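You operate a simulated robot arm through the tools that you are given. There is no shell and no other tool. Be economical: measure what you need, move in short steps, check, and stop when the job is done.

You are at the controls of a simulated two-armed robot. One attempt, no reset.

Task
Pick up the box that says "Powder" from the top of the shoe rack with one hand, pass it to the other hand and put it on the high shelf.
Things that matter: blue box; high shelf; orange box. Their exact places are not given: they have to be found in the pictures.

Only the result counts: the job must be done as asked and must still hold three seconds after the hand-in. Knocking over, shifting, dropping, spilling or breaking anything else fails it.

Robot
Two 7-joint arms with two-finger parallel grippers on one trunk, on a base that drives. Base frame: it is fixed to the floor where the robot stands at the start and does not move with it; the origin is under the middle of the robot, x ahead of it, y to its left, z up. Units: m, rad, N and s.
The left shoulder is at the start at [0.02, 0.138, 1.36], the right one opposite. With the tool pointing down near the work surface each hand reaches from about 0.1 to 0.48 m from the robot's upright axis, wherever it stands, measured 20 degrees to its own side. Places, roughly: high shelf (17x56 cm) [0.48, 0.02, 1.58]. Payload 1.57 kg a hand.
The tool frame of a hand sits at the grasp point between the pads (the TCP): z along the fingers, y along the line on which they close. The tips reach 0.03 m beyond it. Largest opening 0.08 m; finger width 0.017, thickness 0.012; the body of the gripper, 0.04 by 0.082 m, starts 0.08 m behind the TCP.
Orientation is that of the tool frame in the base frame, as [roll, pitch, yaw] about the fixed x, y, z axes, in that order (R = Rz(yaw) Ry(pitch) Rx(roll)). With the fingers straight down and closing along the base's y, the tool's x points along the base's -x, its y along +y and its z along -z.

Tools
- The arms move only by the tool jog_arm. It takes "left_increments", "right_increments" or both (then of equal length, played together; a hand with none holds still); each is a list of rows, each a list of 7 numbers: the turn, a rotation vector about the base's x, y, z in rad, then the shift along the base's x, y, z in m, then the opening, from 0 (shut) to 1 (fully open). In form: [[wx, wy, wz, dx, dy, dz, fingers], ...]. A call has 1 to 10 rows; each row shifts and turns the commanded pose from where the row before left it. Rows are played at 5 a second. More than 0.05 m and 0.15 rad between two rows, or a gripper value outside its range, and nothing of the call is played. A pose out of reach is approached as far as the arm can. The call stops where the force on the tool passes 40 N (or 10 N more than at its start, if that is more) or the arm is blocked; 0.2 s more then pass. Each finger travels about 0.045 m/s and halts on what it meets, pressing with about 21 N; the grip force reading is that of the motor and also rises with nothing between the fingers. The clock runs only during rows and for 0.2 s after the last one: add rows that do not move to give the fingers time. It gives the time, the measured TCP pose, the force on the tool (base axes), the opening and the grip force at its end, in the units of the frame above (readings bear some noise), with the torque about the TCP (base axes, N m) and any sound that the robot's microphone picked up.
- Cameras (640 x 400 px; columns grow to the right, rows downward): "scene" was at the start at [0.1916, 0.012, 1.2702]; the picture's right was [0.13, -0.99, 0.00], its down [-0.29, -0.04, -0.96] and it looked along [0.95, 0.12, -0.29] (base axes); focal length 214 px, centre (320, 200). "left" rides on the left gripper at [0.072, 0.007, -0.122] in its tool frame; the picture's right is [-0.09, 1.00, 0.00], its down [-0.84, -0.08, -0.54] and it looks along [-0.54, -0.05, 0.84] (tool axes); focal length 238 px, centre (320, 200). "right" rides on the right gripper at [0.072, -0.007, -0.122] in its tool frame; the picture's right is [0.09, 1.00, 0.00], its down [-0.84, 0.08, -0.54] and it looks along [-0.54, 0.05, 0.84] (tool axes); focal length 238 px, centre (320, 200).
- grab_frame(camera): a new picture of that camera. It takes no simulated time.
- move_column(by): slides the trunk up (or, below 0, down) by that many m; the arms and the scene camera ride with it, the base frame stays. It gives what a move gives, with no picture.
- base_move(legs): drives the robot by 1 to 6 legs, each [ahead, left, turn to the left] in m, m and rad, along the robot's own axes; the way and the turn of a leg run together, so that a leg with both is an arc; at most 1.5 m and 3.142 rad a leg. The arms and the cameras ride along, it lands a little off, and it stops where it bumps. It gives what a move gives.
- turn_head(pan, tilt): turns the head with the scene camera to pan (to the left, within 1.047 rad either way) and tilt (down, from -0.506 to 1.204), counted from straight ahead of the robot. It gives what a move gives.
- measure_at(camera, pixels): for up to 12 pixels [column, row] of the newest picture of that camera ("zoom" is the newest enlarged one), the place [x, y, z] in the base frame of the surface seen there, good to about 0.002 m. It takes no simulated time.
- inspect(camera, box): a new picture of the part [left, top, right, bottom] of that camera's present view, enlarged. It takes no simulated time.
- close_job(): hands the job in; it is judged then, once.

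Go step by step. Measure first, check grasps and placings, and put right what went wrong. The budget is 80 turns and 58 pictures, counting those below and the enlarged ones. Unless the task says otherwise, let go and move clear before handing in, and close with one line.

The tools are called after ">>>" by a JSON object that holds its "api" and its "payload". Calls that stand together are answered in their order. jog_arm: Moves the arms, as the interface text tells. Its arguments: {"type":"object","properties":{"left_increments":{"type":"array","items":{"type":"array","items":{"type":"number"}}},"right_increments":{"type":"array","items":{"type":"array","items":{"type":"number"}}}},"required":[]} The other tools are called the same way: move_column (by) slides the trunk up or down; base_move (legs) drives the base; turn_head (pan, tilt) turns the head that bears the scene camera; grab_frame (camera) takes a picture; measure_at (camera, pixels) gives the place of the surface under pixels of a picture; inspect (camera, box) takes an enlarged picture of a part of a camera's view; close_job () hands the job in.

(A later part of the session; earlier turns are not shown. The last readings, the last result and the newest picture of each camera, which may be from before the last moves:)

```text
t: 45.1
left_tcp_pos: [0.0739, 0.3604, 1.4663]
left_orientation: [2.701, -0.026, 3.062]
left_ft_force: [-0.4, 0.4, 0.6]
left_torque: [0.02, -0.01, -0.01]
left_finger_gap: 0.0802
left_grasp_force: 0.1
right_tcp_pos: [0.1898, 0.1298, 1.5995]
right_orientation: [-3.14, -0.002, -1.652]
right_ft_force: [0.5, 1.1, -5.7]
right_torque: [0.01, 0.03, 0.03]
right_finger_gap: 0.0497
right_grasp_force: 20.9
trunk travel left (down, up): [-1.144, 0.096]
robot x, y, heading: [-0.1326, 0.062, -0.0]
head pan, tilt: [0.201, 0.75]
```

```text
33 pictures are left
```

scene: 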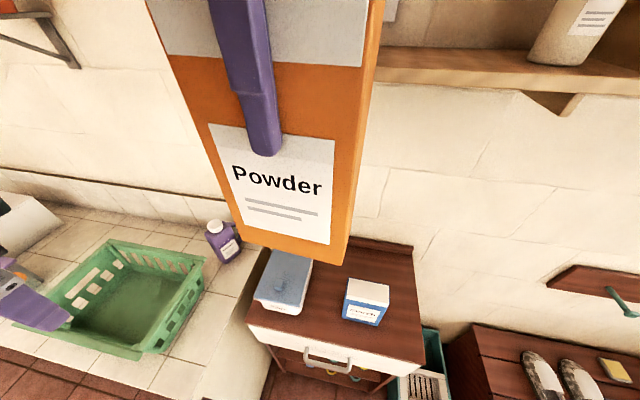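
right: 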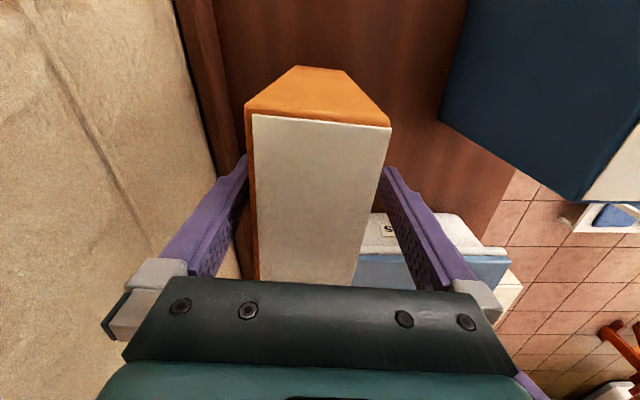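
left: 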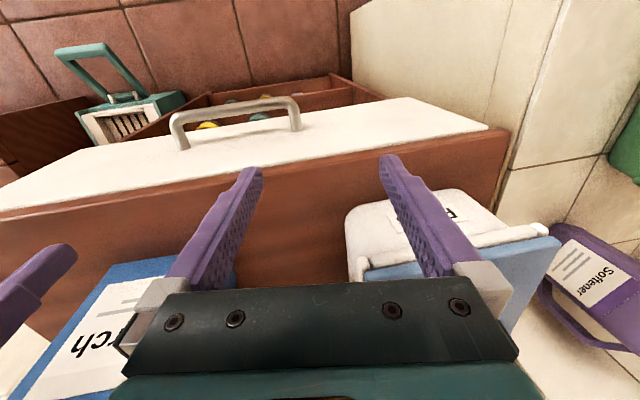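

All is free here: box centre ≈(0.19, 0.13), z 1.45–1.64. Now I'll shift the box a bit right and start turning the left hand so that its fingers will point to the right (−y) and close along the box's thin side.

>>> {"api": "jog_arm", "payload": {"left_increments": [[-0.147, 0, 0, 0.03, 0, 0.01, 1], [-0.147, 0, 0, 0.03, 0, 0.01, 1], [-0.147, 0, 0, 0.03, 0, 0.01, 1], [0, 0, 0, 0, 0, 0, 1]], "right_increments": [[0, 0, 0, 0, -0.02, 0, 0], [0, 0, 0, 0, -0.02, 0, 0], [0, 0, 0, 0.005, -0.02, 0, 0], [0, 0, 0, 0, 0, 0, 0]]}}

```text
t: 46.1
left_tcp_pos: [0.1704, 0.3664, 1.4884]
left_orientation: [-3.133, 0.011, 3.053]
left_ft_force: [-0.2, 0.0, -0.2]
left_torque: [-0.03, 0.01, 0.01]
left_finger_gap: 0.08
left_grasp_force: 0.1
left hand out of reach, approached as far as the arm can: row 2
right_tcp_pos: [0.1953, 0.0701, 1.5999]
right_orientation: [3.14, -0.001, -1.653]
right_ft_force: [0.8, -0.9, -5.5]
right_torque: [-0.01, 0.01, 0.02]
right_finger_gap: 0.0501
right_grasp_force: 20.9
trunk travel left (down, up): [-1.144, 0.096]
robot x, y, heading: [-0.1262, 0.0589, 0.002]
head pan, tilt: [0.201, 0.75]
```

Left hand now points down at (0.17, 0.366, 1.488). Turning it toward pointing right.

>>> {"api": "jog_arm", "payload": {"left_increments": [[-0.08, -0.08, -0.08, 0, 0, 0, 1], [-0.08, -0.08, -0.08, 0, 0, 0, 1], [-0.08, -0.08, -0.08, 0, 0, 0, 1], [-0.08, -0.08, -0.08, 0, 0, 0, 1], [-0.08, -0.08, -0.08, 0, 0, 0, 1], [-0.08, -0.08, -0.08, 0, 0, 0, 1], [-0.08, -0.08, -0.08, 0, 0, 0, 1], [-0.08, -0.08, -0.08, 0, 0, 0, 1]]}}

>>> {"api": "grab_frame", "payload": {"camera": "left"}}

```text
t: 47.9
left_tcp_pos: [0.1692, 0.368, 1.4882]
left_orientation: [-2.727, 0.825, 2.555]
left_ft_force: [-0.4, 0.7, 0.1]
left_torque: [0.02, 0.0, 0.0]
left_finger_gap: 0.08
left_grasp_force: 0.0
right_tcp_pos: [0.1944, 0.0697, 1.599]
right_orientation: [-3.141, 0.0, -1.654]
right_ft_force: [0.7, 0.6, -4.9]
right_torque: [-0.03, 0.02, -0.02]
right_finger_gap: 0.0499
right_grasp_force: 21.2
trunk travel left (down, up): [-1.144, 0.096]
robot x, y, heading: [-0.1311, 0.0604, 0.002]
head pan, tilt: [0.201, 0.75]
```

```text
32 pictures are left
```

left: 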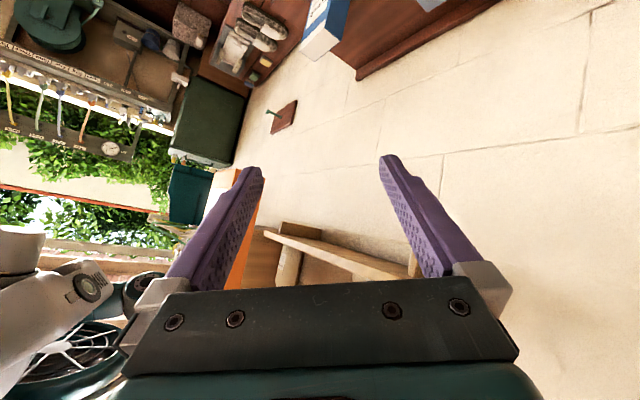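

The left hand is over halfway turned. The remaining turn is a rotation vector of (−0.600, −0.464, −0.621); I do that while bringing the hand to a stand-off left of the box's lower half.

>>> {"api": "jog_arm", "payload": {"left_increments": [[-0.0857, -0.0663, -0.0887, 0.0054, -0.018, 0.0086, 1], [-0.0857, -0.0663, -0.0887, 0.0054, -0.018, 0.0086, 1], [-0.0857, -0.0663, -0.0887, 0.0054, -0.018, 0.0086, 1], [-0.0857, -0.0663, -0.0887, 0.0054, -0.018, 0.0086, 1], [-0.0857, -0.0663, -0.0887, 0.0054, -0.018, 0.0086, 1], [-0.0857, -0.0663, -0.0887, 0.0054, -0.018, 0.0086, 1], [-0.0857, -0.0663, -0.0887, 0.0054, -0.018, 0.0086, 1], [0, 0, 0, 0, 0, 0, 1]]}}

>>> {"api": "grab_frame", "payload": {"camera": "left"}}

>>> {"api": "turn_head", "payload": {"pan": 0.5, "tilt": 0.5}}

>>> {"api": "grab_frame", "payload": {"camera": "scene"}}

```text
t: 49.7
left_tcp_pos: [0.1902, 0.2096, 1.5491]
left_orientation: [-2.855, 1.413, 1.861]
left_ft_force: [-1.0, -0.1, -0.2]
left_torque: [-0.01, 0.0, 0.01]
left_finger_gap: 0.08
left_grasp_force: 0.1
left hand out of reach, approached as far as the arm can: row 5, 6, 7
right_tcp_pos: [0.1955, 0.0702, 1.5993]
right_orientation: [-3.141, -0.001, -1.653]
right_ft_force: [0.2, -0.1, -5.9]
right_torque: [0.0, 0.01, -0.01]
right_finger_gap: 0.05
right_grasp_force: 21.1
trunk travel left (down, up): [-1.144, 0.096]
robot x, y, heading: [-0.1292, 0.0592, 0.003]
head pan, tilt: [0.201, 0.75]
```

```text
31 pictures are left
```

left: 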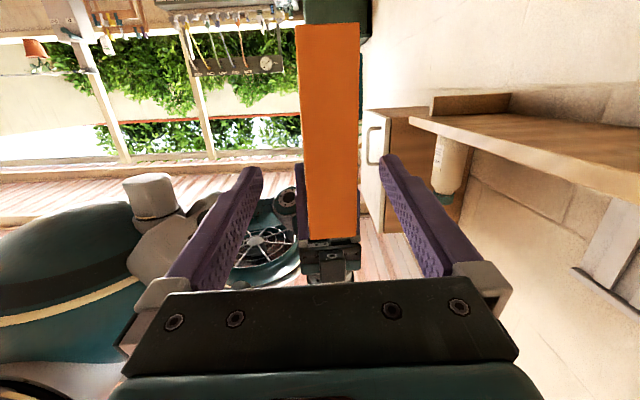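

```text
t: 50.5
left_tcp_pos: [0.1897, 0.209, 1.5497]
left_orientation: [-2.848, 1.412, 1.87]
left_ft_force: [0.2, 0.6, -0.2]
left_torque: [0.01, 0.0, -0.01]
left_finger_gap: 0.0801
left_grasp_force: 0.0
right_tcp_pos: [0.1951, 0.069, 1.5994]
right_orientation: [3.141, -0.002, -1.654]
right_ft_force: [-0.8, 0.1, -6.0]
right_torque: [-0.03, 0.0, -0.03]
right_finger_gap: 0.0497
right_grasp_force: 21.1
trunk travel left (down, up): [-1.144, 0.096]
robot x, y, heading: [-0.1334, 0.0602, 0.006]
head pan, tilt: [0.499, 0.499]
```

```text
30 pictures are left
```

scene: 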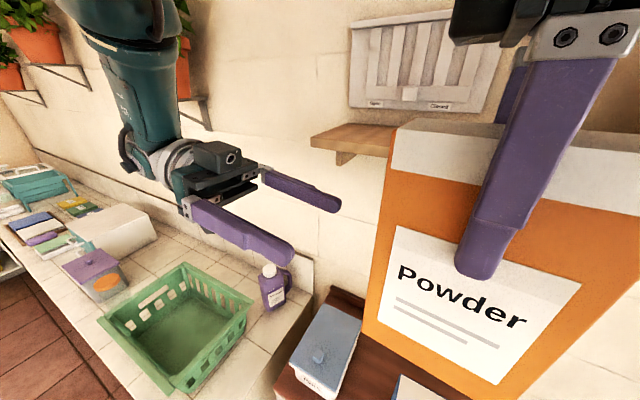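

The left hand points right but stops short of full turn (still 0.15 rad nose-down and 0.085 yaw off), which is a reach limit. I'll instead square the box to the left hand by turning it +0.085 with the right hand, and see where the left settles.

>>> {"api": "jog_arm", "payload": {"left_increments": [[0, 0, 0.085, 0, 0, 0, 1], [0, 0, 0, 0, 0, 0, 1], [0, 0, 0, 0, 0, 0, 1]], "right_increments": [[0, 0, 0.083, 0, 0, 0, 0], [0, 0, 0, 0, 0, 0, 0], [0, 0, 0, 0, 0, 0, 0]]}}

```text
t: 51.3
left_tcp_pos: [0.1906, 0.2099, 1.5492]
left_orientation: [-2.848, 1.412, 1.954]
left_ft_force: [0.0, -0.1, -0.7]
left_torque: [-0.01, 0.0, -0.02]
left_finger_gap: 0.08
left_grasp_force: 0.0
right_tcp_pos: [0.1946, 0.0695, 1.6004]
right_orientation: [3.141, -0.002, -1.572]
right_ft_force: [0.6, -0.4, -5.3]
right_torque: [-0.02, -0.01, -0.03]
right_finger_gap: 0.0496
right_grasp_force: 21.2
trunk travel left (down, up): [-1.144, 0.096]
robot x, y, heading: [-0.1286, 0.0587, 0.002]
head pan, tilt: [0.499, 0.499]
```

The commanded pose follows the measured one, so the left hand is now 0.085 over in yaw. I'll turn it back, level it, and move closer to the box.

>>> {"api": "jog_arm", "payload": {"left_increments": [[0, -0.022, -0.05, 0.002, -0.012, 0, 1], [-0.05, -0.022, -0.035, 0.002, -0.012, 0, 1], [-0.05, 0, 0, 0, 0, 0, 1], [-0.05, 0, 0, 0, 0, 0, 1], [0, 0, 0, 0, 0, 0, 1]]}}

```text
t: 52.5
left_tcp_pos: [0.2017, 0.1786, 1.5438]
left_orientation: [-3.122, 1.442, 1.602]
left_ft_force: [0.5, 0.7, -0.6]
left_torque: [0.01, -0.02, 0.0]
left_finger_gap: 0.0798
left_grasp_force: 0.1
left hand out of reach, approached as far as the arm can: row 2, 3
right_tcp_pos: [0.1951, 0.0696, 1.5997]
right_orientation: [-3.141, -0.002, -1.57]
right_ft_force: [0.0, -0.8, -5.4]
right_torque: [-0.05, 0.04, 0.02]
right_finger_gap: 0.05
right_grasp_force: 20.6
trunk travel left (down, up): [-1.144, 0.096]
robot x, y, heading: [-0.1299, 0.0612, 0.001]
head pan, tilt: [0.499, 0.499]
```

The left hand is now square to the box (closing axis (1, 0.01, 0)), just 0.13 rad nose-down, which doesn't matter for the grip. I'll slide it in around the box's lower half.

>>> {"api": "jog_arm", "payload": {"left_increments": [[0, 0, 0, -0.0065, -0.015, 0, 1], [0, 0, 0, 0, -0.025, 0, 1], [0, 0, 0, 0, -0.025, 0, 1], [0, 0, 0, 0, -0.025, 0, 1], [0, 0, 0, 0, 0, 0, 1]]}}

>>> {"api": "grab_frame", "payload": {"camera": "left"}}

>>> {"api": "grab_frame", "payload": {"camera": "scene"}}

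```text
t: 53.7
left_tcp_pos: [0.2097, 0.0798, 1.5337]
left_orientation: [-3.108, 1.494, 1.614]
left_ft_force: [2.1, 8.6, -2.0]
left_torque: [0.0, -0.03, -0.24]
left_finger_gap: 0.0775
left_grasp_force: 0.0
left hand out of reach, approached as far as the arm can: row 1
right_tcp_pos: [0.195, 0.0691, 1.5998]
right_orientation: [3.14, -0.001, -1.572]
right_ft_force: [-3.1, -9.0, -3.5]
right_torque: [-0.24, 0.22, 0.17]
right_finger_gap: 0.0499
right_grasp_force: 21.0
trunk travel left (down, up): [-1.144, 0.096]
robot x, y, heading: [-0.1292, 0.0602, -0.0]
head pan, tilt: [0.499, 0.499]
```

```text
29 pictures are left
```

left: 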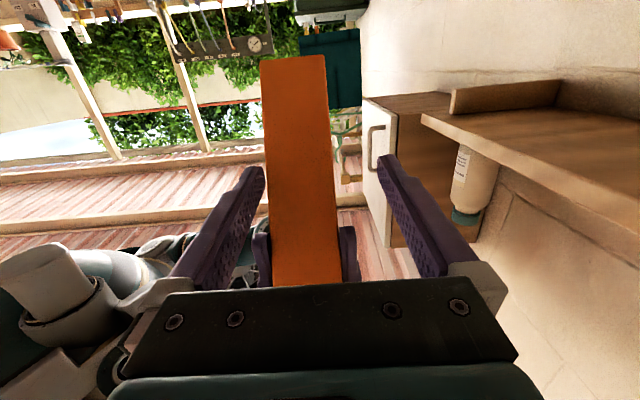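

```text
28 pictures are left
```

scene: 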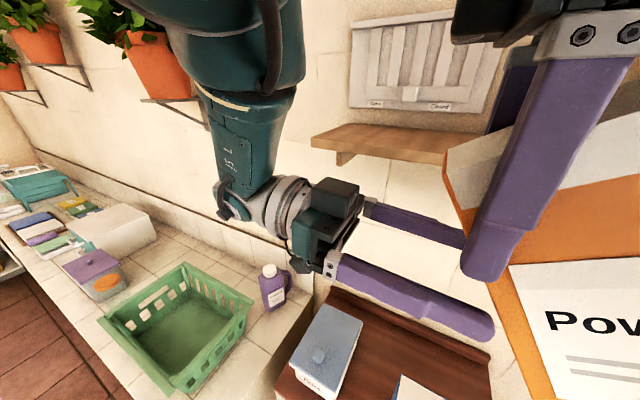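

The left finger dragged the box (9 N) because the hand drifted in x, and the box seems to have swung in the right grip. I'll measure how much.

>>> {"api": "measure_at", "payload": {"camera": "scene", "pixels": [[448, 170], [470, 215], [500, 300], [530, 385], [460, 160], [520, 150], [560, 300], [450, 300], [440, 240], [600, 370], [560, 210], [620, 230]]}}

>>> {"api": "turn_head", "payload": {"pan": 0.15, "tilt": 0.55}}

>>> {"api": "grab_frame", "payload": {"camera": "scene"}}

```text
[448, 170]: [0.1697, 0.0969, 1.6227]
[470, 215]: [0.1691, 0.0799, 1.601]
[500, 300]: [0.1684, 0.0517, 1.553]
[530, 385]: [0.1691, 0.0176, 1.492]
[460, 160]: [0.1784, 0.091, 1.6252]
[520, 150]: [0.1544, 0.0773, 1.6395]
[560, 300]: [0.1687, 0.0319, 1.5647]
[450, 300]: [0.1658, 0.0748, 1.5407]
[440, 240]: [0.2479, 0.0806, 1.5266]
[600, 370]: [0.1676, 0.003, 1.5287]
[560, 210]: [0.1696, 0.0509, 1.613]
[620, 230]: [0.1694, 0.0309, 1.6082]
```

```text
t: 54.6
left_tcp_pos: [0.2103, 0.0796, 1.5347]
left_orientation: [-3.097, 1.494, 1.624]
left_ft_force: [-0.3, 0.3, -0.3]
left_torque: [0.02, -0.02, -0.02]
left_finger_gap: 0.0801
left_grasp_force: 0.0
right_tcp_pos: [0.195, 0.0699, 1.5993]
right_orientation: [-3.141, 0.001, -1.571]
right_ft_force: [0.2, -0.8, -5.3]
right_torque: [0.39, 0.02, 0.02]
right_finger_gap: 0.0498
right_grasp_force: 21.4
trunk travel left (down, up): [-1.144, 0.096]
robot x, y, heading: [-0.1299, 0.0613, -0.001]
head pan, tilt: [0.15, 0.55]
```

```text
27 pictures are left
```

scene: 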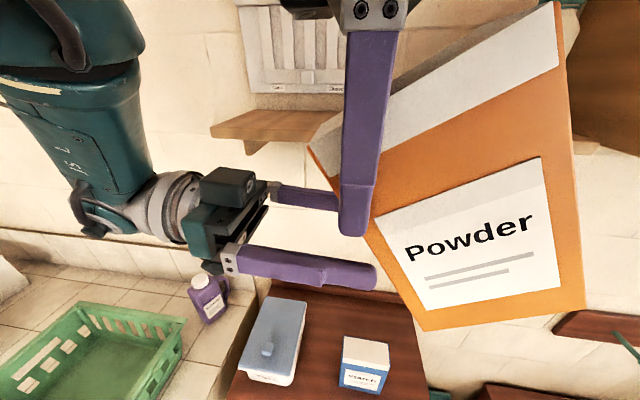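

The box has swung about 31° around the right grip's closing axis, still firmly held (21 N). I can use that: if the left hand takes it as it is and then tips nose-down, the box comes upright. I'll measure its corners.

>>> {"api": "measure_at", "payload": {"camera": "scene", "pixels": [[313, 154], [330, 170], [390, 270], [425, 326], [580, 305], [550, 10], [480, 318], [565, 150], [410, 240], [555, 230], [320, 140], [450, 150]]}}

```text
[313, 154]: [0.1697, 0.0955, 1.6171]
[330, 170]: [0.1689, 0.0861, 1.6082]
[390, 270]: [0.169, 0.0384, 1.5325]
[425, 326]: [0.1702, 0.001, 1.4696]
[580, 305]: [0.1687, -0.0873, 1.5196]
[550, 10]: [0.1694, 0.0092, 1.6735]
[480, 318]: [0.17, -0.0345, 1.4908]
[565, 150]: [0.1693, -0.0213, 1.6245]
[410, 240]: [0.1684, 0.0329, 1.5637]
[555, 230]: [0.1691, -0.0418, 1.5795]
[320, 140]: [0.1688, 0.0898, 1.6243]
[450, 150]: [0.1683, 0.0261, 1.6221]
```

The box centre is now at about (0.195, 0.005, 1.570), tilted 30°, right fingers near its upper-left corner; the left tips (y≈0.05) are just clear of its edge (y≈0.039 at z 1.53). First I correct the left hand's x by −0.015 with a small nose-down turn away from its limit.

>>> {"api": "jog_arm", "payload": {"left_increments": [[0.04, 0, 0, -0.0075, 0.005, 0, 1], [0.04, 0, 0, -0.0075, 0.0, 0.002, 1], [0, 0, 0, 0, 0, 0, 1]]}}

```text
t: 55.4
left_tcp_pos: [0.1946, 0.0844, 1.534]
left_orientation: [-3.131, 1.413, 1.591]
left_ft_force: [-0.2, 0.3, -0.4]
left_torque: [-0.01, 0.01, 0.01]
left_finger_gap: 0.0801
left_grasp_force: 0.0
right_tcp_pos: [0.1953, 0.0702, 1.5988]
right_orientation: [3.141, 0.001, -1.571]
right_ft_force: [0.1, -0.3, -5.8]
right_torque: [0.36, -0.01, 0.04]
right_finger_gap: 0.05
right_grasp_force: 21.1
trunk travel left (down, up): [-1.144, 0.096]
robot x, y, heading: [-0.1303, 0.0591, -0.0]
head pan, tilt: [0.15, 0.55]
```

x is now right (0.1946). Sliding in halfway and checking forces.

>>> {"api": "jog_arm", "payload": {"left_increments": [[0, 0, 0, 0, -0.015, -0.002, 1], [0, 0, 0, 0, -0.02, -0.002, 1], [0, 0, 0, 0, 0, 0, 1]]}}

>>> {"api": "grab_frame", "payload": {"camera": "scene"}}

```text
t: 56.2
left_tcp_pos: [0.202, 0.0619, 1.526]
left_orientation: [-3.126, 1.413, 1.594]
left_ft_force: [-0.4, 0.2, -0.1]
left_torque: [0.02, -0.03, 0.03]
left_finger_gap: 0.0802
left_grasp_force: 0.1
left hand out of reach, approached as far as the arm can: row 2
right_tcp_pos: [0.1943, 0.0686, 1.6]
right_orientation: [-3.141, 0.0, -1.57]
right_ft_force: [-0.7, 0.0, -6.6]
right_torque: [0.41, 0.01, 0.03]
right_finger_gap: 0.0497
right_grasp_force: 20.2
trunk travel left (down, up): [-1.144, 0.096]
robot x, y, heading: [-0.1332, 0.0568, -0.001]
head pan, tilt: [0.15, 0.55]
```

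```text
26 pictures are left
```

scene: 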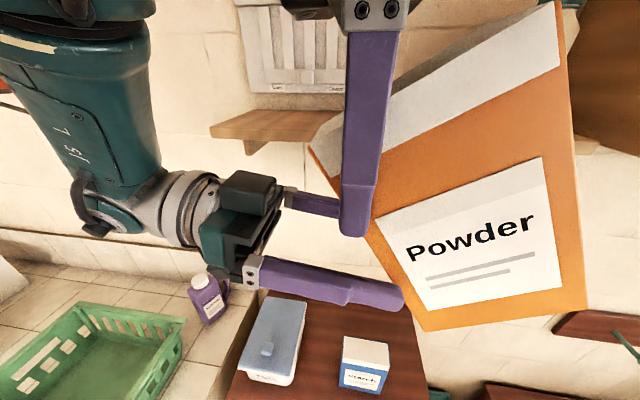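

The left arm hits its limit there again, so I'll bring the box to the left hand instead: right hand +0.0077 in x, then +0.06 in y.

>>> {"api": "jog_arm", "payload": {"right_increments": [[0, 0, 0, 0.0077, 0, 0, 0], [0, 0, 0, 0, 0, 0, 0], [0, 0, 0, 0, 0.02, 0, 0], [0, 0, 0, 0, 0.02, 0, 0], [0, 0, 0, 0, 0.02, 0, 0], [0, 0, 0, 0, 0, 0, 0]]}}

>>> {"api": "grab_frame", "payload": {"camera": "scene"}}

>>> {"api": "grab_frame", "payload": {"camera": "left"}}

```text
t: 57.6
left_tcp_pos: [0.2016, 0.0623, 1.5263]
left_orientation: [-3.124, 1.412, 1.596]
left_ft_force: [-0.4, 0.3, -0.4]
left_torque: [-0.02, -0.01, -0.03]
left_finger_gap: 0.0797
left_grasp_force: 0.0
right_tcp_pos: [0.202, 0.1294, 1.5998]
right_orientation: [-3.141, -0.001, -1.572]
right_ft_force: [0.1, -1.3, -5.9]
right_torque: [0.36, -0.06, -0.02]
right_finger_gap: 0.0499
right_grasp_force: 20.9
trunk travel left (down, up): [-1.144, 0.096]
robot x, y, heading: [-0.1299, 0.0635, 0.001]
head pan, tilt: [0.15, 0.55]
```

```text
25 pictures are left
```

scene: 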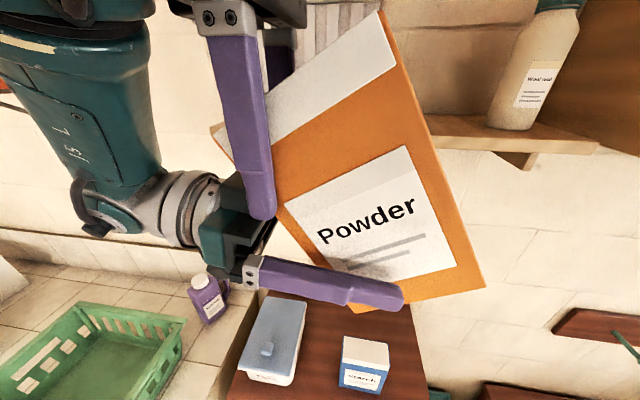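

```text
24 pictures are left
```

left: 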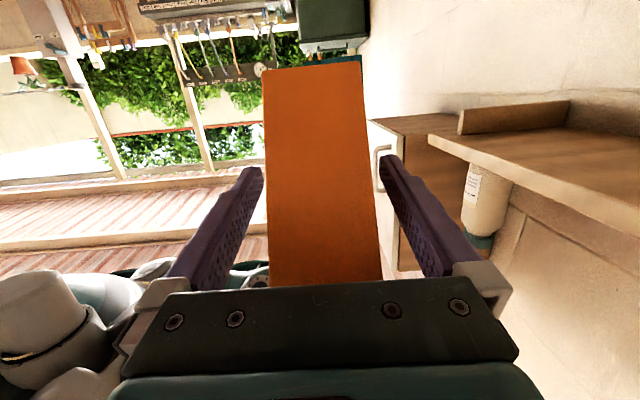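

The left fingers straddle the box's lower half with room on both sides and no contact force. Closing the left hand.

>>> {"api": "jog_arm", "payload": {"left_increments": [[0, 0, 0, 0, 0, 0, 0], [0, 0, 0, 0, 0, 0, 0], [0, 0, 0, 0, 0, 0, 0], [0, 0, 0, 0, 0, 0, 0], [0, 0, 0, 0, 0, 0, 0], [0, 0, 0, 0, 0, 0, 0]]}}

```text
t: 59.0
left_tcp_pos: [0.2024, 0.0611, 1.5263]
left_orientation: [-3.128, 1.413, 1.596]
left_ft_force: [13.2, 2.3, -0.2]
left_torque: [-0.33, 0.65, -1.55]
left_finger_gap: 0.0498
left_grasp_force: 20.8
right_tcp_pos: [0.2023, 0.1295, 1.6]
right_orientation: [3.14, -0.004, -1.57]
right_ft_force: [-12.9, -1.5, -0.2]
right_torque: [0.17, 0.3, 0.6]
right_finger_gap: 0.0501
right_grasp_force: 20.7
trunk travel left (down, up): [-1.144, 0.096]
robot x, y, heading: [-0.1316, 0.0639, 0.0]
head pan, tilt: [0.15, 0.55]
```

Left has it (gap 0.050, 20.8 N). Opening the right hand.

>>> {"api": "jog_arm", "payload": {"left_increments": [[0, 0, 0, 0, 0, 0, 0], [0, 0, 0, 0, 0, 0, 0], [0, 0, 0, 0, 0, 0, 0], [0, 0, 0, 0, 0, 0, 0], [0, 0, 0, 0, 0, 0, 0]], "right_increments": [[0, 0, 0, 0, 0, 0, 0.5], [0, 0, 0, 0, 0, 0, 1], [0, 0, 0, 0, 0, 0, 1], [0, 0, 0, 0, 0, 0, 1], [0, 0, 0, 0, 0, 0, 1]]}}

>>> {"api": "grab_frame", "payload": {"camera": "scene"}}

```text
t: 60.2
left_tcp_pos: [0.2026, 0.0614, 1.5267]
left_orientation: [-3.125, 1.411, 1.596]
left_ft_force: [0.1, -0.3, -0.5]
left_torque: [0.02, 0.03, -0.01]
left_finger_gap: 0.0497
left_grasp_force: 21.3
right_tcp_pos: [0.2027, 0.1292, 1.5991]
right_orientation: [3.141, -0.002, -1.572]
right_ft_force: [0.1, -0.5, -0.5]
right_torque: [-0.02, -0.01, 0.0]
right_finger_gap: 0.0799
right_grasp_force: 0.1
trunk travel left (down, up): [-1.144, 0.096]
robot x, y, heading: [-0.1281, 0.0648, 0.001]
head pan, tilt: [0.15, 0.55]
```

```text
23 pictures are left
```

scene: 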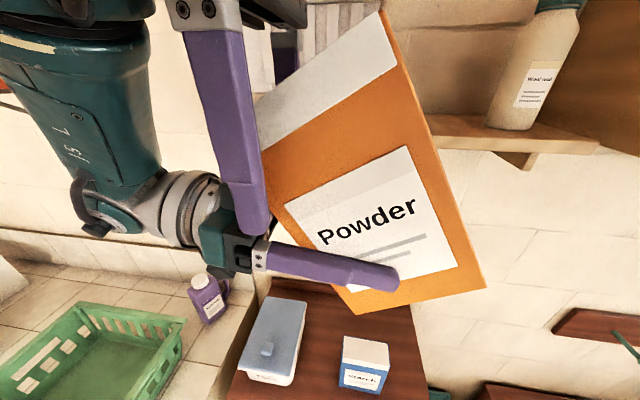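

The right hand is open and the box stays put in the left hand. I'll lift the right hand straight up out of the way.

>>> {"api": "jog_arm", "payload": {"right_increments": [[0, 0, 0, 0, 0, 0.03, 1], [0, 0, 0, 0, 0, 0.03, 1], [0, 0, 0, 0, 0, 0.03, 1], [0, 0, 0, 0, 0, 0, 1]]}}

>>> {"api": "grab_frame", "payload": {"camera": "scene"}}

```text
t: 61.2
left_tcp_pos: [0.202, 0.0612, 1.5263]
left_orientation: [-3.126, 1.414, 1.594]
left_ft_force: [-0.1, 0.2, -0.2]
left_torque: [-0.03, -0.02, -0.01]
left_finger_gap: 0.0499
left_grasp_force: 20.9
right_tcp_pos: [0.1992, 0.1288, 1.6786]
right_orientation: [3.104, -0.003, -1.572]
right_ft_force: [0.0, 0.6, -0.2]
right_torque: [-0.03, 0.02, 0.02]
right_finger_gap: 0.0801
right_grasp_force: 0.1
trunk travel left (down, up): [-1.144, 0.096]
robot x, y, heading: [-0.1306, 0.0614, -0.0]
head pan, tilt: [0.15, 0.55]
```

```text
22 pictures are left
```

scene: 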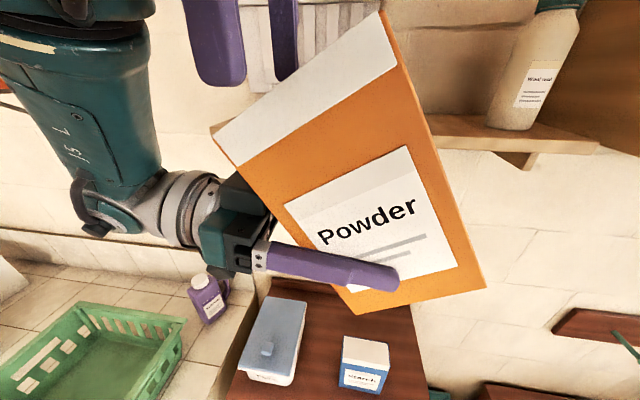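

The box is safely in the left hand. I'll now tip the left hand nose-down by 0.517 rad to bring the box upright while lowering it 0.06 m, clear of the right hand.

>>> {"api": "jog_arm", "payload": {"left_increments": [[0, 0, 0, 0, 0, -0.03, 0], [0.129, 0, 0, 0, 0, -0.03, 0], [0.129, 0, 0, 0, 0, 0, 0], [0.129, 0, 0, 0, 0, 0, 0], [0.13, 0, 0, 0, 0, 0, 0], [0, 0, 0, 0, 0, 0, 0]]}}

>>> {"api": "grab_frame", "payload": {"camera": "scene"}}

```text
t: 62.6
left_tcp_pos: [0.228, 0.0968, 1.4504]
left_orientation: [3.139, 0.896, 1.579]
left_ft_force: [0.3, -0.5, -0.4]
left_torque: [0.09, 0.0, 0.01]
left_finger_gap: 0.0498
left_grasp_force: 21.5
left hand out of reach, approached as far as the arm can: row 3, 4, 5
right_tcp_pos: [0.1988, 0.1284, 1.6785]
right_orientation: [3.107, -0.003, -1.568]
right_ft_force: [-1.0, -0.6, -0.1]
right_torque: [0.0, 0.01, 0.01]
right_finger_gap: 0.0797
right_grasp_force: 0.1
trunk travel left (down, up): [-1.144, 0.096]
robot x, y, heading: [-0.1305, 0.0617, 0.005]
head pan, tilt: [0.15, 0.55]
```

```text
21 pictures are left
```

scene: 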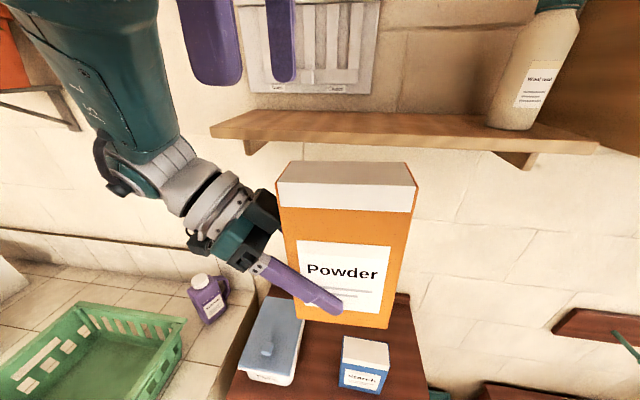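

The box is upright in the left hand. I'll move the right hand away to the right and measure the box's corners.

>>> {"api": "measure_at", "payload": {"camera": "scene", "pixels": [[280, 183], [413, 190], [417, 163], [290, 162], [298, 315], [388, 326], [410, 215], [280, 208], [345, 186], [340, 215]]}}

>>> {"api": "jog_arm", "payload": {"right_increments": [[0, 0, 0, 0, -0.03, 0, 1], [0, 0, 0, 0, -0.03, 0, 1], [0, 0, 0, 0, -0.03, 0, 1], [0, 0, 0, 0, -0.03, 0, 1], [0, 0, 0, 0, -0.03, 0, 1], [0, 0, 0, 0, -0.03, 0, 1], [0, 0, 0, 0, -0.03, 0, 1], [0, 0, 0, 0, -0.03, 0, 1], [0, 0, 0, 0, 0, 0, 1]]}}

```text
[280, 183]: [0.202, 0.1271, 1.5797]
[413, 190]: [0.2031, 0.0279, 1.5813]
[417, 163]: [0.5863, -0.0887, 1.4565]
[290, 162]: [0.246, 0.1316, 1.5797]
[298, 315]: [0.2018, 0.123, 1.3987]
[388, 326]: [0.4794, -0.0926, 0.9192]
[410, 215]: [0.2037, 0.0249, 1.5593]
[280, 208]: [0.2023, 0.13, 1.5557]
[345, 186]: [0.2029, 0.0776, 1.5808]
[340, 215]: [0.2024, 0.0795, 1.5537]
```

```text
t: 63.0
left_tcp_pos: [0.2247, 0.0944, 1.4473]
left_orientation: [-3.135, 0.893, 1.58]
left_ft_force: [0.2, -0.4, -1.3]
left_torque: [0.1, -0.01, -0.01]
left_finger_gap: 0.0498
left_grasp_force: 21.3
right_tcp_pos: [0.189, 0.1267, 1.6741]
right_orientation: [3.128, -0.026, -1.534]
right_ft_force: [18.3, -3.5, -2.7]
right_torque: [0.09, 0.92, -0.05]
right_finger_gap: 0.0644
right_grasp_force: 0.0
trunk travel left (down, up): [-1.144, 0.096]
robot x, y, heading: [-0.1282, 0.056, 0.001]
head pan, tilt: [0.15, 0.55]
stopped in row 1 (right hand): the force on the tool passed its limit at 80 N (the readings are from after the stop); the commanded pose is now the measured one
```

The right hand's front finger touched something on the robot itself (gap squeezed to 0.064, +x force). I'll look before going on.

>>> {"api": "grab_frame", "payload": {"camera": "scene"}}

>>> {"api": "grab_frame", "payload": {"camera": "right"}}

```text
20 pictures are left
```

scene: 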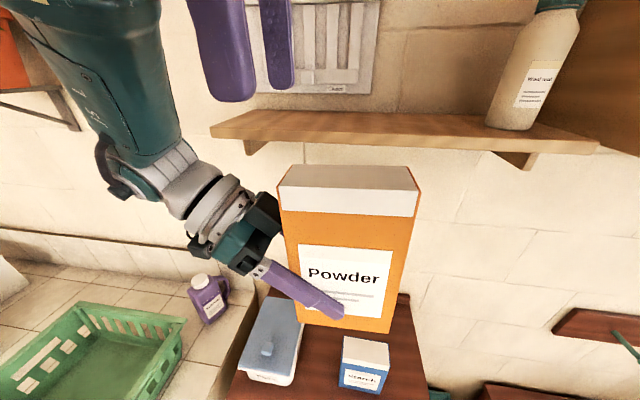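

```text
19 pictures are left
```

right: 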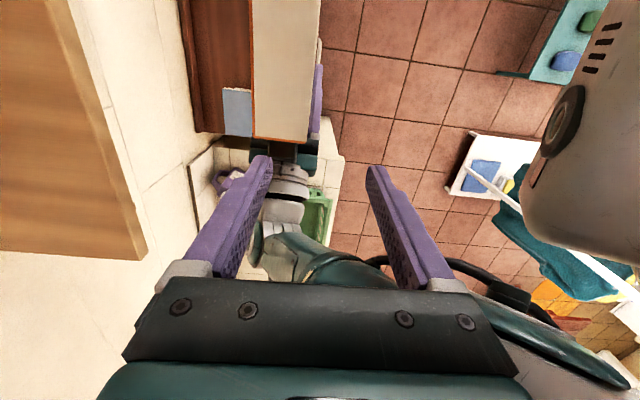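

In the right view the left arm lies close behind the hand on the robot's side, so the free way is forward. I'll move the right hand +x first, then −y.

>>> {"api": "jog_arm", "payload": {"right_increments": [[0, 0, 0, 0.02, 0, 0, 1], [0, 0, 0, 0.025, -0.005, 0, 1], [0, 0, 0, 0.01, -0.03, 0, 1], [0, 0, 0, 0, -0.03, 0, 1], [0, 0, 0, 0, 0, 0, 1]]}}

```text
t: 64.2
left_tcp_pos: [0.2257, 0.0941, 1.4486]
left_orientation: [-3.135, 0.896, 1.579]
left_ft_force: [0.2, -0.2, -0.7]
left_torque: [0.15, -0.04, 0.01]
left_finger_gap: 0.0498
left_grasp_force: 21.5
right_tcp_pos: [0.2374, 0.0676, 1.6634]
right_orientation: [3.103, -0.036, -1.507]
right_ft_force: [0.5, -0.3, -0.2]
right_torque: [0.02, 0.02, 0.01]
right_finger_gap: 0.0801
right_grasp_force: 0.1
trunk travel left (down, up): [-1.144, 0.096]
robot x, y, heading: [-0.13, 0.0596, 0.002]
head pan, tilt: [0.15, 0.55]
```

Free. Continuing to the right, away from the box.

>>> {"api": "jog_arm", "payload": {"right_increments": [[0, 0, 0, 0, -0.03, 0, 1], [0, 0, 0, 0, -0.03, 0, 1], [0, 0, 0, 0, -0.03, 0, 1], [0, 0, 0, 0, -0.03, 0, 1], [0, 0, 0, 0, -0.03, 0, 1], [0, 0, 0, 0, -0.03, 0, 1], [0, 0, 0, -0.02, -0.03, -0.02, 1], [0, 0, 0, -0.03, -0.02, -0.03, 1], [0, 0, 0, -0.03, 0, -0.03, 1], [0, 0, 0, 0, 0, 0, 1]]}}

>>> {"api": "grab_frame", "payload": {"camera": "scene"}}

```text
t: 66.4
left_tcp_pos: [0.2259, 0.0941, 1.4487]
left_orientation: [-3.136, 0.895, 1.579]
left_ft_force: [-0.1, -0.3, 0.4]
left_torque: [0.11, 0.05, 0.01]
left_finger_gap: 0.0499
left_grasp_force: 21.4
right_tcp_pos: [0.1633, -0.1687, 1.5972]
right_orientation: [3.128, -0.025, -1.527]
right_ft_force: [0.2, 0.5, 0.0]
right_torque: [-0.01, -0.01, 0.01]
right_finger_gap: 0.0801
right_grasp_force: 0.1
trunk travel left (down, up): [-1.144, 0.096]
robot x, y, heading: [-0.1257, 0.0622, 0.001]
head pan, tilt: [0.15, 0.55]
```

```text
18 pictures are left
```

scene: 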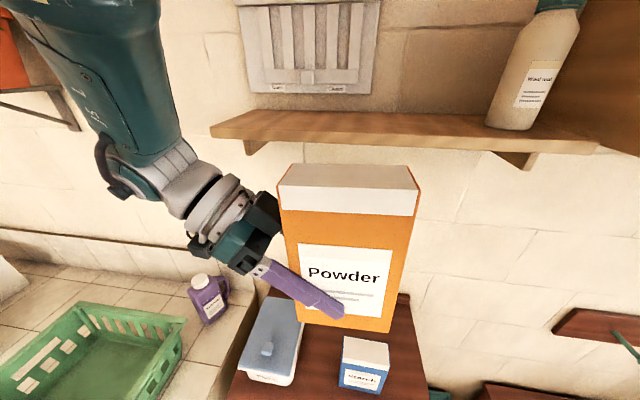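

The box is upright, gripped 0.06 m above its bottom (z≈1.39). I'll measure the shelf top and bottle, tuck the right hand back, and raise the trunk.

>>> {"api": "measure_at", "payload": {"camera": "scene", "pixels": [[260, 125], [300, 120], [400, 122], [480, 128], [490, 125], [520, 128], [350, 130], [212, 133], [308, 75], [335, 200], [390, 205], [298, 318]]}}

>>> {"api": "jog_arm", "payload": {"right_increments": [[0, 0, 0, -0.02, -0.01, -0.02, 1], [0, 0, 0, -0.02, -0.01, -0.02, 1], [0, 0, 0, -0.02, -0.01, -0.02, 1], [0, 0, 0, -0.02, -0.01, -0.02, 1], [0, 0, 0, 0, 0, 0, 1]]}}

>>> {"api": "move_column", "payload": {"by": 0.09}}

```text
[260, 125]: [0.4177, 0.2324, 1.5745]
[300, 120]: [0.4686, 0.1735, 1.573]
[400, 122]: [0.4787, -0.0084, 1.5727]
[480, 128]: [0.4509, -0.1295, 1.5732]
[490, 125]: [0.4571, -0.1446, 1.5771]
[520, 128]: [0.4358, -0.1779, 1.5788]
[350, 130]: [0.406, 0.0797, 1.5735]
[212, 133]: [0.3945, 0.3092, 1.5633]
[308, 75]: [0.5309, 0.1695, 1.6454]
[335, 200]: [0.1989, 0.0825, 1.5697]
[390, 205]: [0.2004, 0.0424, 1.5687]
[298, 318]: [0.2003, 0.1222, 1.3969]
```

```text
t: 67.6
left_tcp_pos: [0.2254, 0.0938, 1.4474]
left_orientation: [-3.135, 0.896, 1.58]
left_ft_force: [0.5, 0.0, -0.4]
left_torque: [0.1, 0.0, -0.03]
left_finger_gap: 0.05
left_grasp_force: 21.0
right_tcp_pos: [0.0829, -0.2093, 1.5139]
right_orientation: [3.124, -0.023, -1.525]
right_ft_force: [-0.5, 0.0, 0.3]
right_torque: [-0.03, -0.01, 0.01]
right_finger_gap: 0.08
right_grasp_force: 0.0
trunk travel left (down, up): [-1.144, 0.096]
robot x, y, heading: [-0.1335, 0.0638, -0.002]
head pan, tilt: [0.15, 0.55]
```

```text
t: 68.8
left_tcp_pos: [0.2262, 0.095, 1.5374]
left_orientation: [-3.134, 0.895, 1.58]
left_ft_force: [0.6, -0.2, -5.3]
left_torque: [0.11, -0.01, 0.05]
left_finger_gap: 0.05
left_grasp_force: 21.3
right_tcp_pos: [0.0834, -0.2083, 1.605]
right_orientation: [3.125, -0.024, -1.528]
right_ft_force: [0.1, 0.8, -0.4]
right_torque: [0.01, -0.01, 0.01]
right_finger_gap: 0.0799
right_grasp_force: 0.0
trunk travel left (down, up): [-1.234, 0.006]
robot x, y, heading: [-0.1313, 0.0606, 0.002]
head pan, tilt: [0.15, 0.55]
```

The shelf top is z≈1.573, the vent's lever reaches x≈0.531 at (y 0.17, z 1.645), and the bottle's edge is at y≈−0.13. Left now carries 5.3 N. I'll raise the left hand 0.12 in place.

>>> {"api": "jog_arm", "payload": {"left_increments": [[0, 0, 0, 0, 0, 0.03, 0], [0, 0, 0, 0, 0, 0.03, 0], [0, 0, 0, 0, 0, 0.03, 0], [0, 0, 0, 0, 0, 0.03, 0], [0, 0, 0, 0, 0, 0, 0]]}}

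>>> {"api": "grab_frame", "payload": {"camera": "scene"}}

```text
t: 69.8
left_tcp_pos: [0.194, 0.1148, 1.5866]
left_orientation: [-2.836, 0.872, 1.808]
left_ft_force: [0.0, -0.1, -5.5]
left_torque: [0.11, 0.06, -0.01]
left_finger_gap: 0.0498
left_grasp_force: 21.2
left hand out of reach, approached as far as the arm can: row 1, 2, 3, 4
right_tcp_pos: [0.0826, -0.2085, 1.6047]
right_orientation: [3.125, -0.025, -1.526]
right_ft_force: [0.5, 0.2, -0.2]
right_torque: [0.01, -0.02, 0.0]
right_finger_gap: 0.0801
right_grasp_force: 0.1
trunk travel left (down, up): [-1.234, 0.006]
robot x, y, heading: [-0.1273, 0.0644, 0.002]
head pan, tilt: [0.15, 0.55]
stopped in row 5 (left hand): the arm was blocked; the commanded pose is now the measured one
```

```text
17 pictures are left
```

scene: 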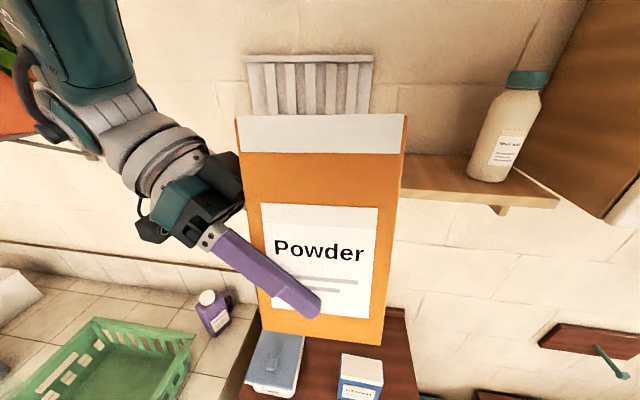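

The arm drifted at its limit (a pure 0.195 rad tilt about y), probably because it is folded too close. I'll undo that tilt while extending the arm forward.

>>> {"api": "jog_arm", "payload": {"left_increments": [[0, -0.065, 0, 0.03, 0, 0, 0], [0, -0.065, 0, 0.03, 0, 0, 0], [0, -0.065, 0, 0.03, 0, 0, 0], [0, 0, 0, 0, 0, 0, 0]]}}

```text
t: 70.8
left_tcp_pos: [0.2853, 0.1136, 1.5878]
left_orientation: [3.139, 0.897, 1.563]
left_ft_force: [0.0, -0.5, -5.6]
left_torque: [0.1, 0.03, 0.01]
left_finger_gap: 0.0496
left_grasp_force: 20.6
right_tcp_pos: [0.082, -0.2083, 1.6049]
right_orientation: [3.125, -0.026, -1.529]
right_ft_force: [-0.5, 0.4, -0.5]
right_torque: [0.0, -0.01, -0.01]
right_finger_gap: 0.0801
right_grasp_force: 0.0
trunk travel left (down, up): [-1.234, 0.006]
robot x, y, heading: [-0.1281, 0.062, 0.002]
head pan, tilt: [0.15, 0.55]
```

Level again and in reach with the arm extended. Raising 0.08.

>>> {"api": "jog_arm", "payload": {"left_increments": [[0, 0, 0, 0.01, 0, 0.02, 0], [0, 0, 0, 0.01, 0, 0.02, 0], [0, 0, 0, 0, 0, 0.02, 0], [0, 0, 0, 0, 0, 0.02, 0], [0, 0, 0, 0, 0, 0, 0]]}}

>>> {"api": "grab_frame", "payload": {"camera": "scene"}}

```text
t: 72.0
left_tcp_pos: [0.3056, 0.1135, 1.6677]
left_orientation: [3.139, 0.899, 1.569]
left_ft_force: [-0.1, -0.6, -5.1]
left_torque: [0.08, 0.01, 0.0]
left_finger_gap: 0.0499
left_grasp_force: 20.7
right_tcp_pos: [0.0835, -0.2081, 1.6044]
right_orientation: [3.124, -0.024, -1.528]
right_ft_force: [-0.2, -0.2, -1.4]
right_torque: [-0.01, -0.01, 0.03]
right_finger_gap: 0.0799
right_grasp_force: 0.1
trunk travel left (down, up): [-1.234, 0.006]
robot x, y, heading: [-0.1308, 0.0597, 0.002]
head pan, tilt: [0.15, 0.55]
```

```text
16 pictures are left
```

scene: 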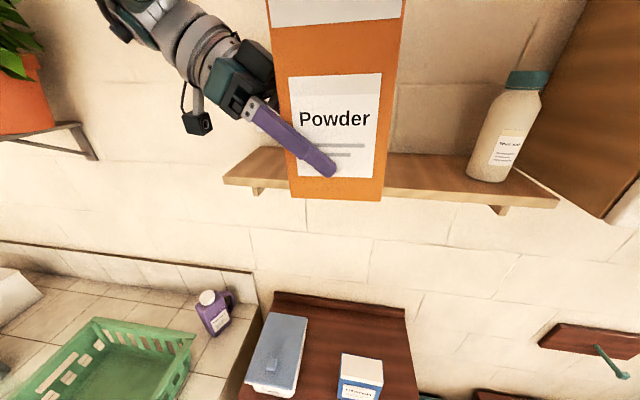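

The box is now at shelf height. I'll measure its lower edge, the hanging wrist camera (197,122) and the plant pot at left before driving forward.

>>> {"api": "measure_at", "payload": {"camera": "scene", "pixels": [[293, 194], [379, 198], [277, 28], [401, 24], [283, 100], [391, 100], [197, 125], [210, 128], [40, 110], [95, 158], [25, 70], [150, 15]]}}

```text
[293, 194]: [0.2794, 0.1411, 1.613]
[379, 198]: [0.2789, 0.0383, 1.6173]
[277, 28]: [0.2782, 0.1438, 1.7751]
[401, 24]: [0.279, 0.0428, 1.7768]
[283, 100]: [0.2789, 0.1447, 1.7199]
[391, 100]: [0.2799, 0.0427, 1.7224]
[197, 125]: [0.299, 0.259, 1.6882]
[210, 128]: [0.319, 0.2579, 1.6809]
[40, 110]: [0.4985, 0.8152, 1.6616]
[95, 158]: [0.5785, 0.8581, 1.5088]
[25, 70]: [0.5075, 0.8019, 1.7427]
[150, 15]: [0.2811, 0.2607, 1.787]
```

Box bottom is at z≈1.61 (shelf 1.573), centre (0.304, 0.092), leaning just 0.025 rad, which I correct. Then I drive ahead 0.155 m so that the box is over the shelf.

>>> {"api": "jog_arm", "payload": {"left_increments": [[0.025, 0, 0, 0, 0, 0, 0], [0, 0, 0, 0, 0, 0, 0]]}}

>>> {"api": "base_move", "payload": {"legs": [[0.155, 0.0, 0.0]]}}

>>> {"api": "grab_frame", "payload": {"camera": "scene"}}

```text
t: 72.7
left_tcp_pos: [0.3049, 0.1135, 1.6672]
left_orientation: [3.138, 0.873, 1.569]
left_ft_force: [-0.2, -0.3, -5.5]
left_torque: [0.1, -0.01, -0.02]
left_finger_gap: 0.0498
left_grasp_force: 20.8
right_tcp_pos: [0.0835, -0.2091, 1.6044]
right_orientation: [3.125, -0.025, -1.527]
right_ft_force: [-0.2, -0.1, 0.9]
right_torque: [0.01, 0.0, -0.02]
right_finger_gap: 0.08
right_grasp_force: 0.1
trunk travel left (down, up): [-1.234, 0.006]
robot x, y, heading: [-0.1274, 0.057, 0.002]
head pan, tilt: [0.15, 0.55]
```

```text
t: 74.0
left_tcp_pos: [0.4604, 0.115, 1.6684]
left_orientation: [3.138, 0.873, 1.566]
left_ft_force: [-0.9, 0.5, -4.5]
left_torque: [0.1, -0.02, 0.04]
left_finger_gap: 0.0499
left_grasp_force: 20.7
right_tcp_pos: [0.2386, -0.2086, 1.6055]
right_orientation: [3.126, -0.026, -1.525]
right_ft_force: [-0.1, -0.2, 0.1]
right_torque: [0.01, 0.01, -0.02]
right_finger_gap: 0.0799
right_grasp_force: 0.1
trunk travel left (down, up): [-1.234, 0.006]
robot x, y, heading: [0.0278, 0.0586, 0.004]
head pan, tilt: [0.15, 0.55]
```

```text
15 pictures are left
```

scene: 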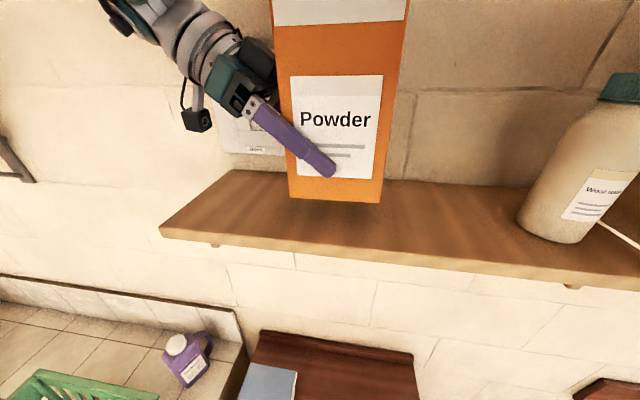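

The box is over the shelf with clear space around. I measure its lower corners to know how far to lower.

>>> {"api": "measure_at", "payload": {"camera": "scene", "pixels": [[292, 194], [378, 200], [274, 30], [403, 25], [335, 198], [335, 225], [290, 120], [388, 120]]}}

>>> {"api": "jog_arm", "payload": {"left_increments": [[0, 0, 0, 0, 0, -0.015, 0], [0, 0, 0, 0, 0, -0.01, 0], [0, 0, 0, 0, 0, 0, 0]]}}

>>> {"api": "grab_frame", "payload": {"camera": "scene"}}

```text
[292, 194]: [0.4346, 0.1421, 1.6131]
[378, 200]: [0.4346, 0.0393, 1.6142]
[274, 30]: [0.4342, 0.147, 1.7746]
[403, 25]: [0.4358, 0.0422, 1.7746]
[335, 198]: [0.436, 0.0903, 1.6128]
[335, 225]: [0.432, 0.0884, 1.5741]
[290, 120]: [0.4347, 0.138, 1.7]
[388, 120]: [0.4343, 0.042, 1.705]
```

```text
t: 74.8
left_tcp_pos: [0.4602, 0.1156, 1.6425]
left_orientation: [3.138, 0.873, 1.566]
left_ft_force: [0.1, 0.9, -5.6]
left_torque: [0.13, -0.03, 0.0]
left_finger_gap: 0.05
left_grasp_force: 21.1
right_tcp_pos: [0.2384, -0.207, 1.6051]
right_orientation: [3.126, -0.024, -1.525]
right_ft_force: [-0.3, -0.3, -0.5]
right_torque: [-0.02, 0.02, -0.01]
right_finger_gap: 0.0795
right_grasp_force: 0.0
trunk travel left (down, up): [-1.234, 0.006]
robot x, y, heading: [0.0243, 0.0622, 0.001]
head pan, tilt: [0.15, 0.55]
```

```text
14 pictures are left
```

scene: 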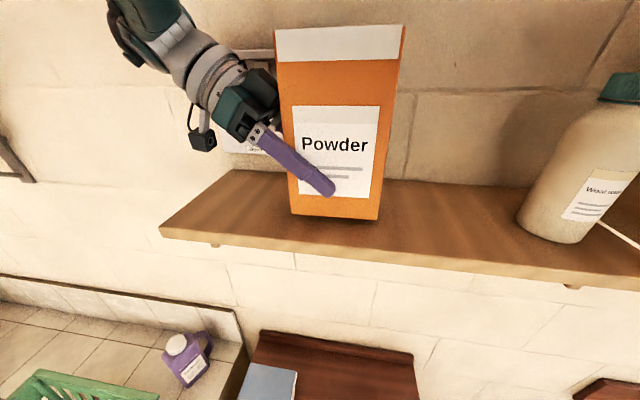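

About 1 cm remains. Lowering in small steps until the weight comes off.

>>> {"api": "jog_arm", "payload": {"left_increments": [[0, 0, 0, 0, 0, -0.004, 0], [0, 0, 0, 0, 0, -0.004, 0], [0, 0, 0, 0, 0, 0, 0]]}}

>>> {"api": "inspect", "payload": {"camera": "scene", "box": [240, 140, 440, 265]}}

```text
t: 75.7
left_tcp_pos: [0.4601, 0.1154, 1.6342]
left_orientation: [3.137, 0.871, 1.567]
left_ft_force: [-0.4, 0.3, -5.1]
left_torque: [0.11, -0.01, 0.02]
left_finger_gap: 0.0498
left_grasp_force: 21.5
right_tcp_pos: [0.2388, -0.2075, 1.6049]
right_orientation: [3.127, -0.023, -1.523]
right_ft_force: [0.1, -0.3, -0.4]
right_torque: [-0.01, 0.02, 0.01]
right_finger_gap: 0.0803
right_grasp_force: 0.2
trunk travel left (down, up): [-1.234, 0.006]
robot x, y, heading: [0.0244, 0.0634, 0.002]
head pan, tilt: [0.15, 0.55]
```

```text
3.20 times, centred on (340, 202) of scene
```

zoom: 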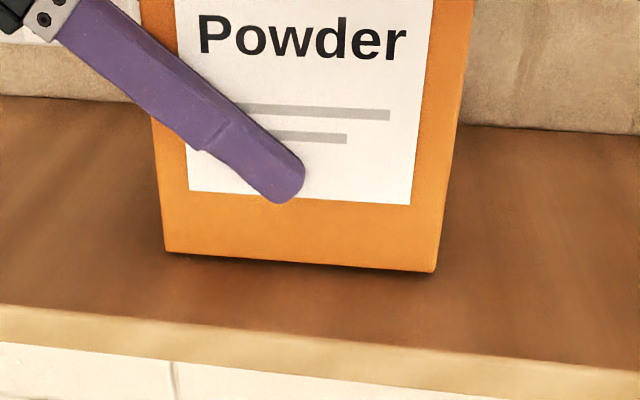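

>>> {"api": "jog_arm", "payload": {"left_increments": [[0, 0, 0, 0, 0, -0.002, 0], [0, 0, 0, 0, 0, -0.002, 0], [0, 0, 0, 0, 0, 0, 0]]}}

```text
t: 76.5
left_tcp_pos: [0.4596, 0.1151, 1.6338]
left_orientation: [3.136, 0.875, 1.564]
left_ft_force: [-7.3, 1.7, 13.3]
left_torque: [0.73, 0.48, 0.12]
left_finger_gap: 0.05
left_grasp_force: 20.9
right_tcp_pos: [0.2376, -0.2074, 1.605]
right_orientation: [3.125, -0.024, -1.527]
right_ft_force: [0.2, 0.1, -0.2]
right_torque: [0.03, -0.03, 0.0]
right_finger_gap: 0.08
right_grasp_force: 0.0
trunk travel left (down, up): [-1.234, 0.006]
robot x, y, heading: [0.0267, 0.0579, 0.003]
head pan, tilt: [0.15, 0.55]
```

The box has landed (force now +13 N upward). I'll ease up 2 mm and open slowly.

>>> {"api": "jog_arm", "payload": {"left_increments": [[0, 0, 0, 0, 0, 0.002, 0], [0, 0, 0, 0, 0, 0, 0.7], [0, 0, 0, 0, 0, 0, 0.8], [0, 0, 0, 0, 0, 0, 0.9], [0, 0, 0, 0, 0, 0, 1], [0, 0, 0, 0, 0, 0, 1], [0, 0, 0, 0, 0, 0, 1]]}}

>>> {"api": "grab_frame", "payload": {"camera": "scene"}}

>>> {"api": "grab_frame", "payload": {"camera": "left"}}

```text
t: 78.0
left_tcp_pos: [0.4599, 0.1155, 1.6331]
left_orientation: [3.136, 0.872, 1.568]
left_ft_force: [-0.3, -0.2, -0.1]
left_torque: [-0.01, -0.01, 0.03]
left_finger_gap: 0.0799
left_grasp_force: 0.0
right_tcp_pos: [0.2384, -0.2072, 1.6052]
right_orientation: [3.126, -0.025, -1.525]
right_ft_force: [0.4, 1.1, 0.3]
right_torque: [0.01, 0.0, -0.01]
right_finger_gap: 0.0801
right_grasp_force: 0.0
trunk travel left (down, up): [-1.234, 0.006]
robot x, y, heading: [0.0248, 0.0624, 0.001]
head pan, tilt: [0.15, 0.55]
```

```text
12 pictures are left
```

scene: 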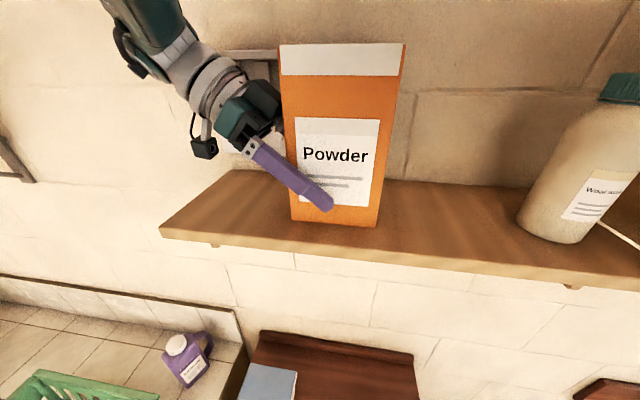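

```text
11 pictures are left
```

left: 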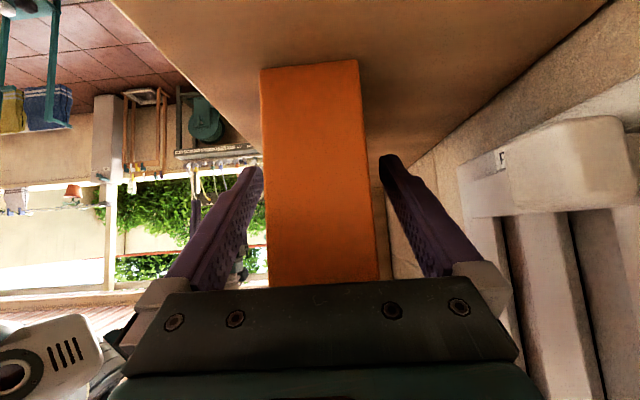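

The box stands on the shelf and the fingers are open with gaps on both sides. I'll back the left hand out along its own axis in small steps.

>>> {"api": "jog_arm", "payload": {"left_increments": [[0, 0, 0, 0, 0.0154, 0.0128, 1], [0, 0, 0, 0, 0.0154, 0.0128, 1], [0, 0, 0, 0, 0, 0, 1]]}}

```text
t: 78.8
left_tcp_pos: [0.4618, 0.1459, 1.6576]
left_orientation: [3.137, 0.874, 1.567]
left_ft_force: [-0.8, -0.1, 0.1]
left_torque: [0.0, 0.02, 0.0]
left_finger_gap: 0.0798
left_grasp_force: 0.1
right_tcp_pos: [0.2391, -0.208, 1.6057]
right_orientation: [3.125, -0.025, -1.524]
right_ft_force: [-0.4, 0.6, -0.5]
right_torque: [0.02, 0.02, 0.0]
right_finger_gap: 0.0799
right_grasp_force: 0.1
trunk travel left (down, up): [-1.234, 0.006]
robot x, y, heading: [0.0273, 0.0622, 0.002]
head pan, tilt: [0.15, 0.55]
```

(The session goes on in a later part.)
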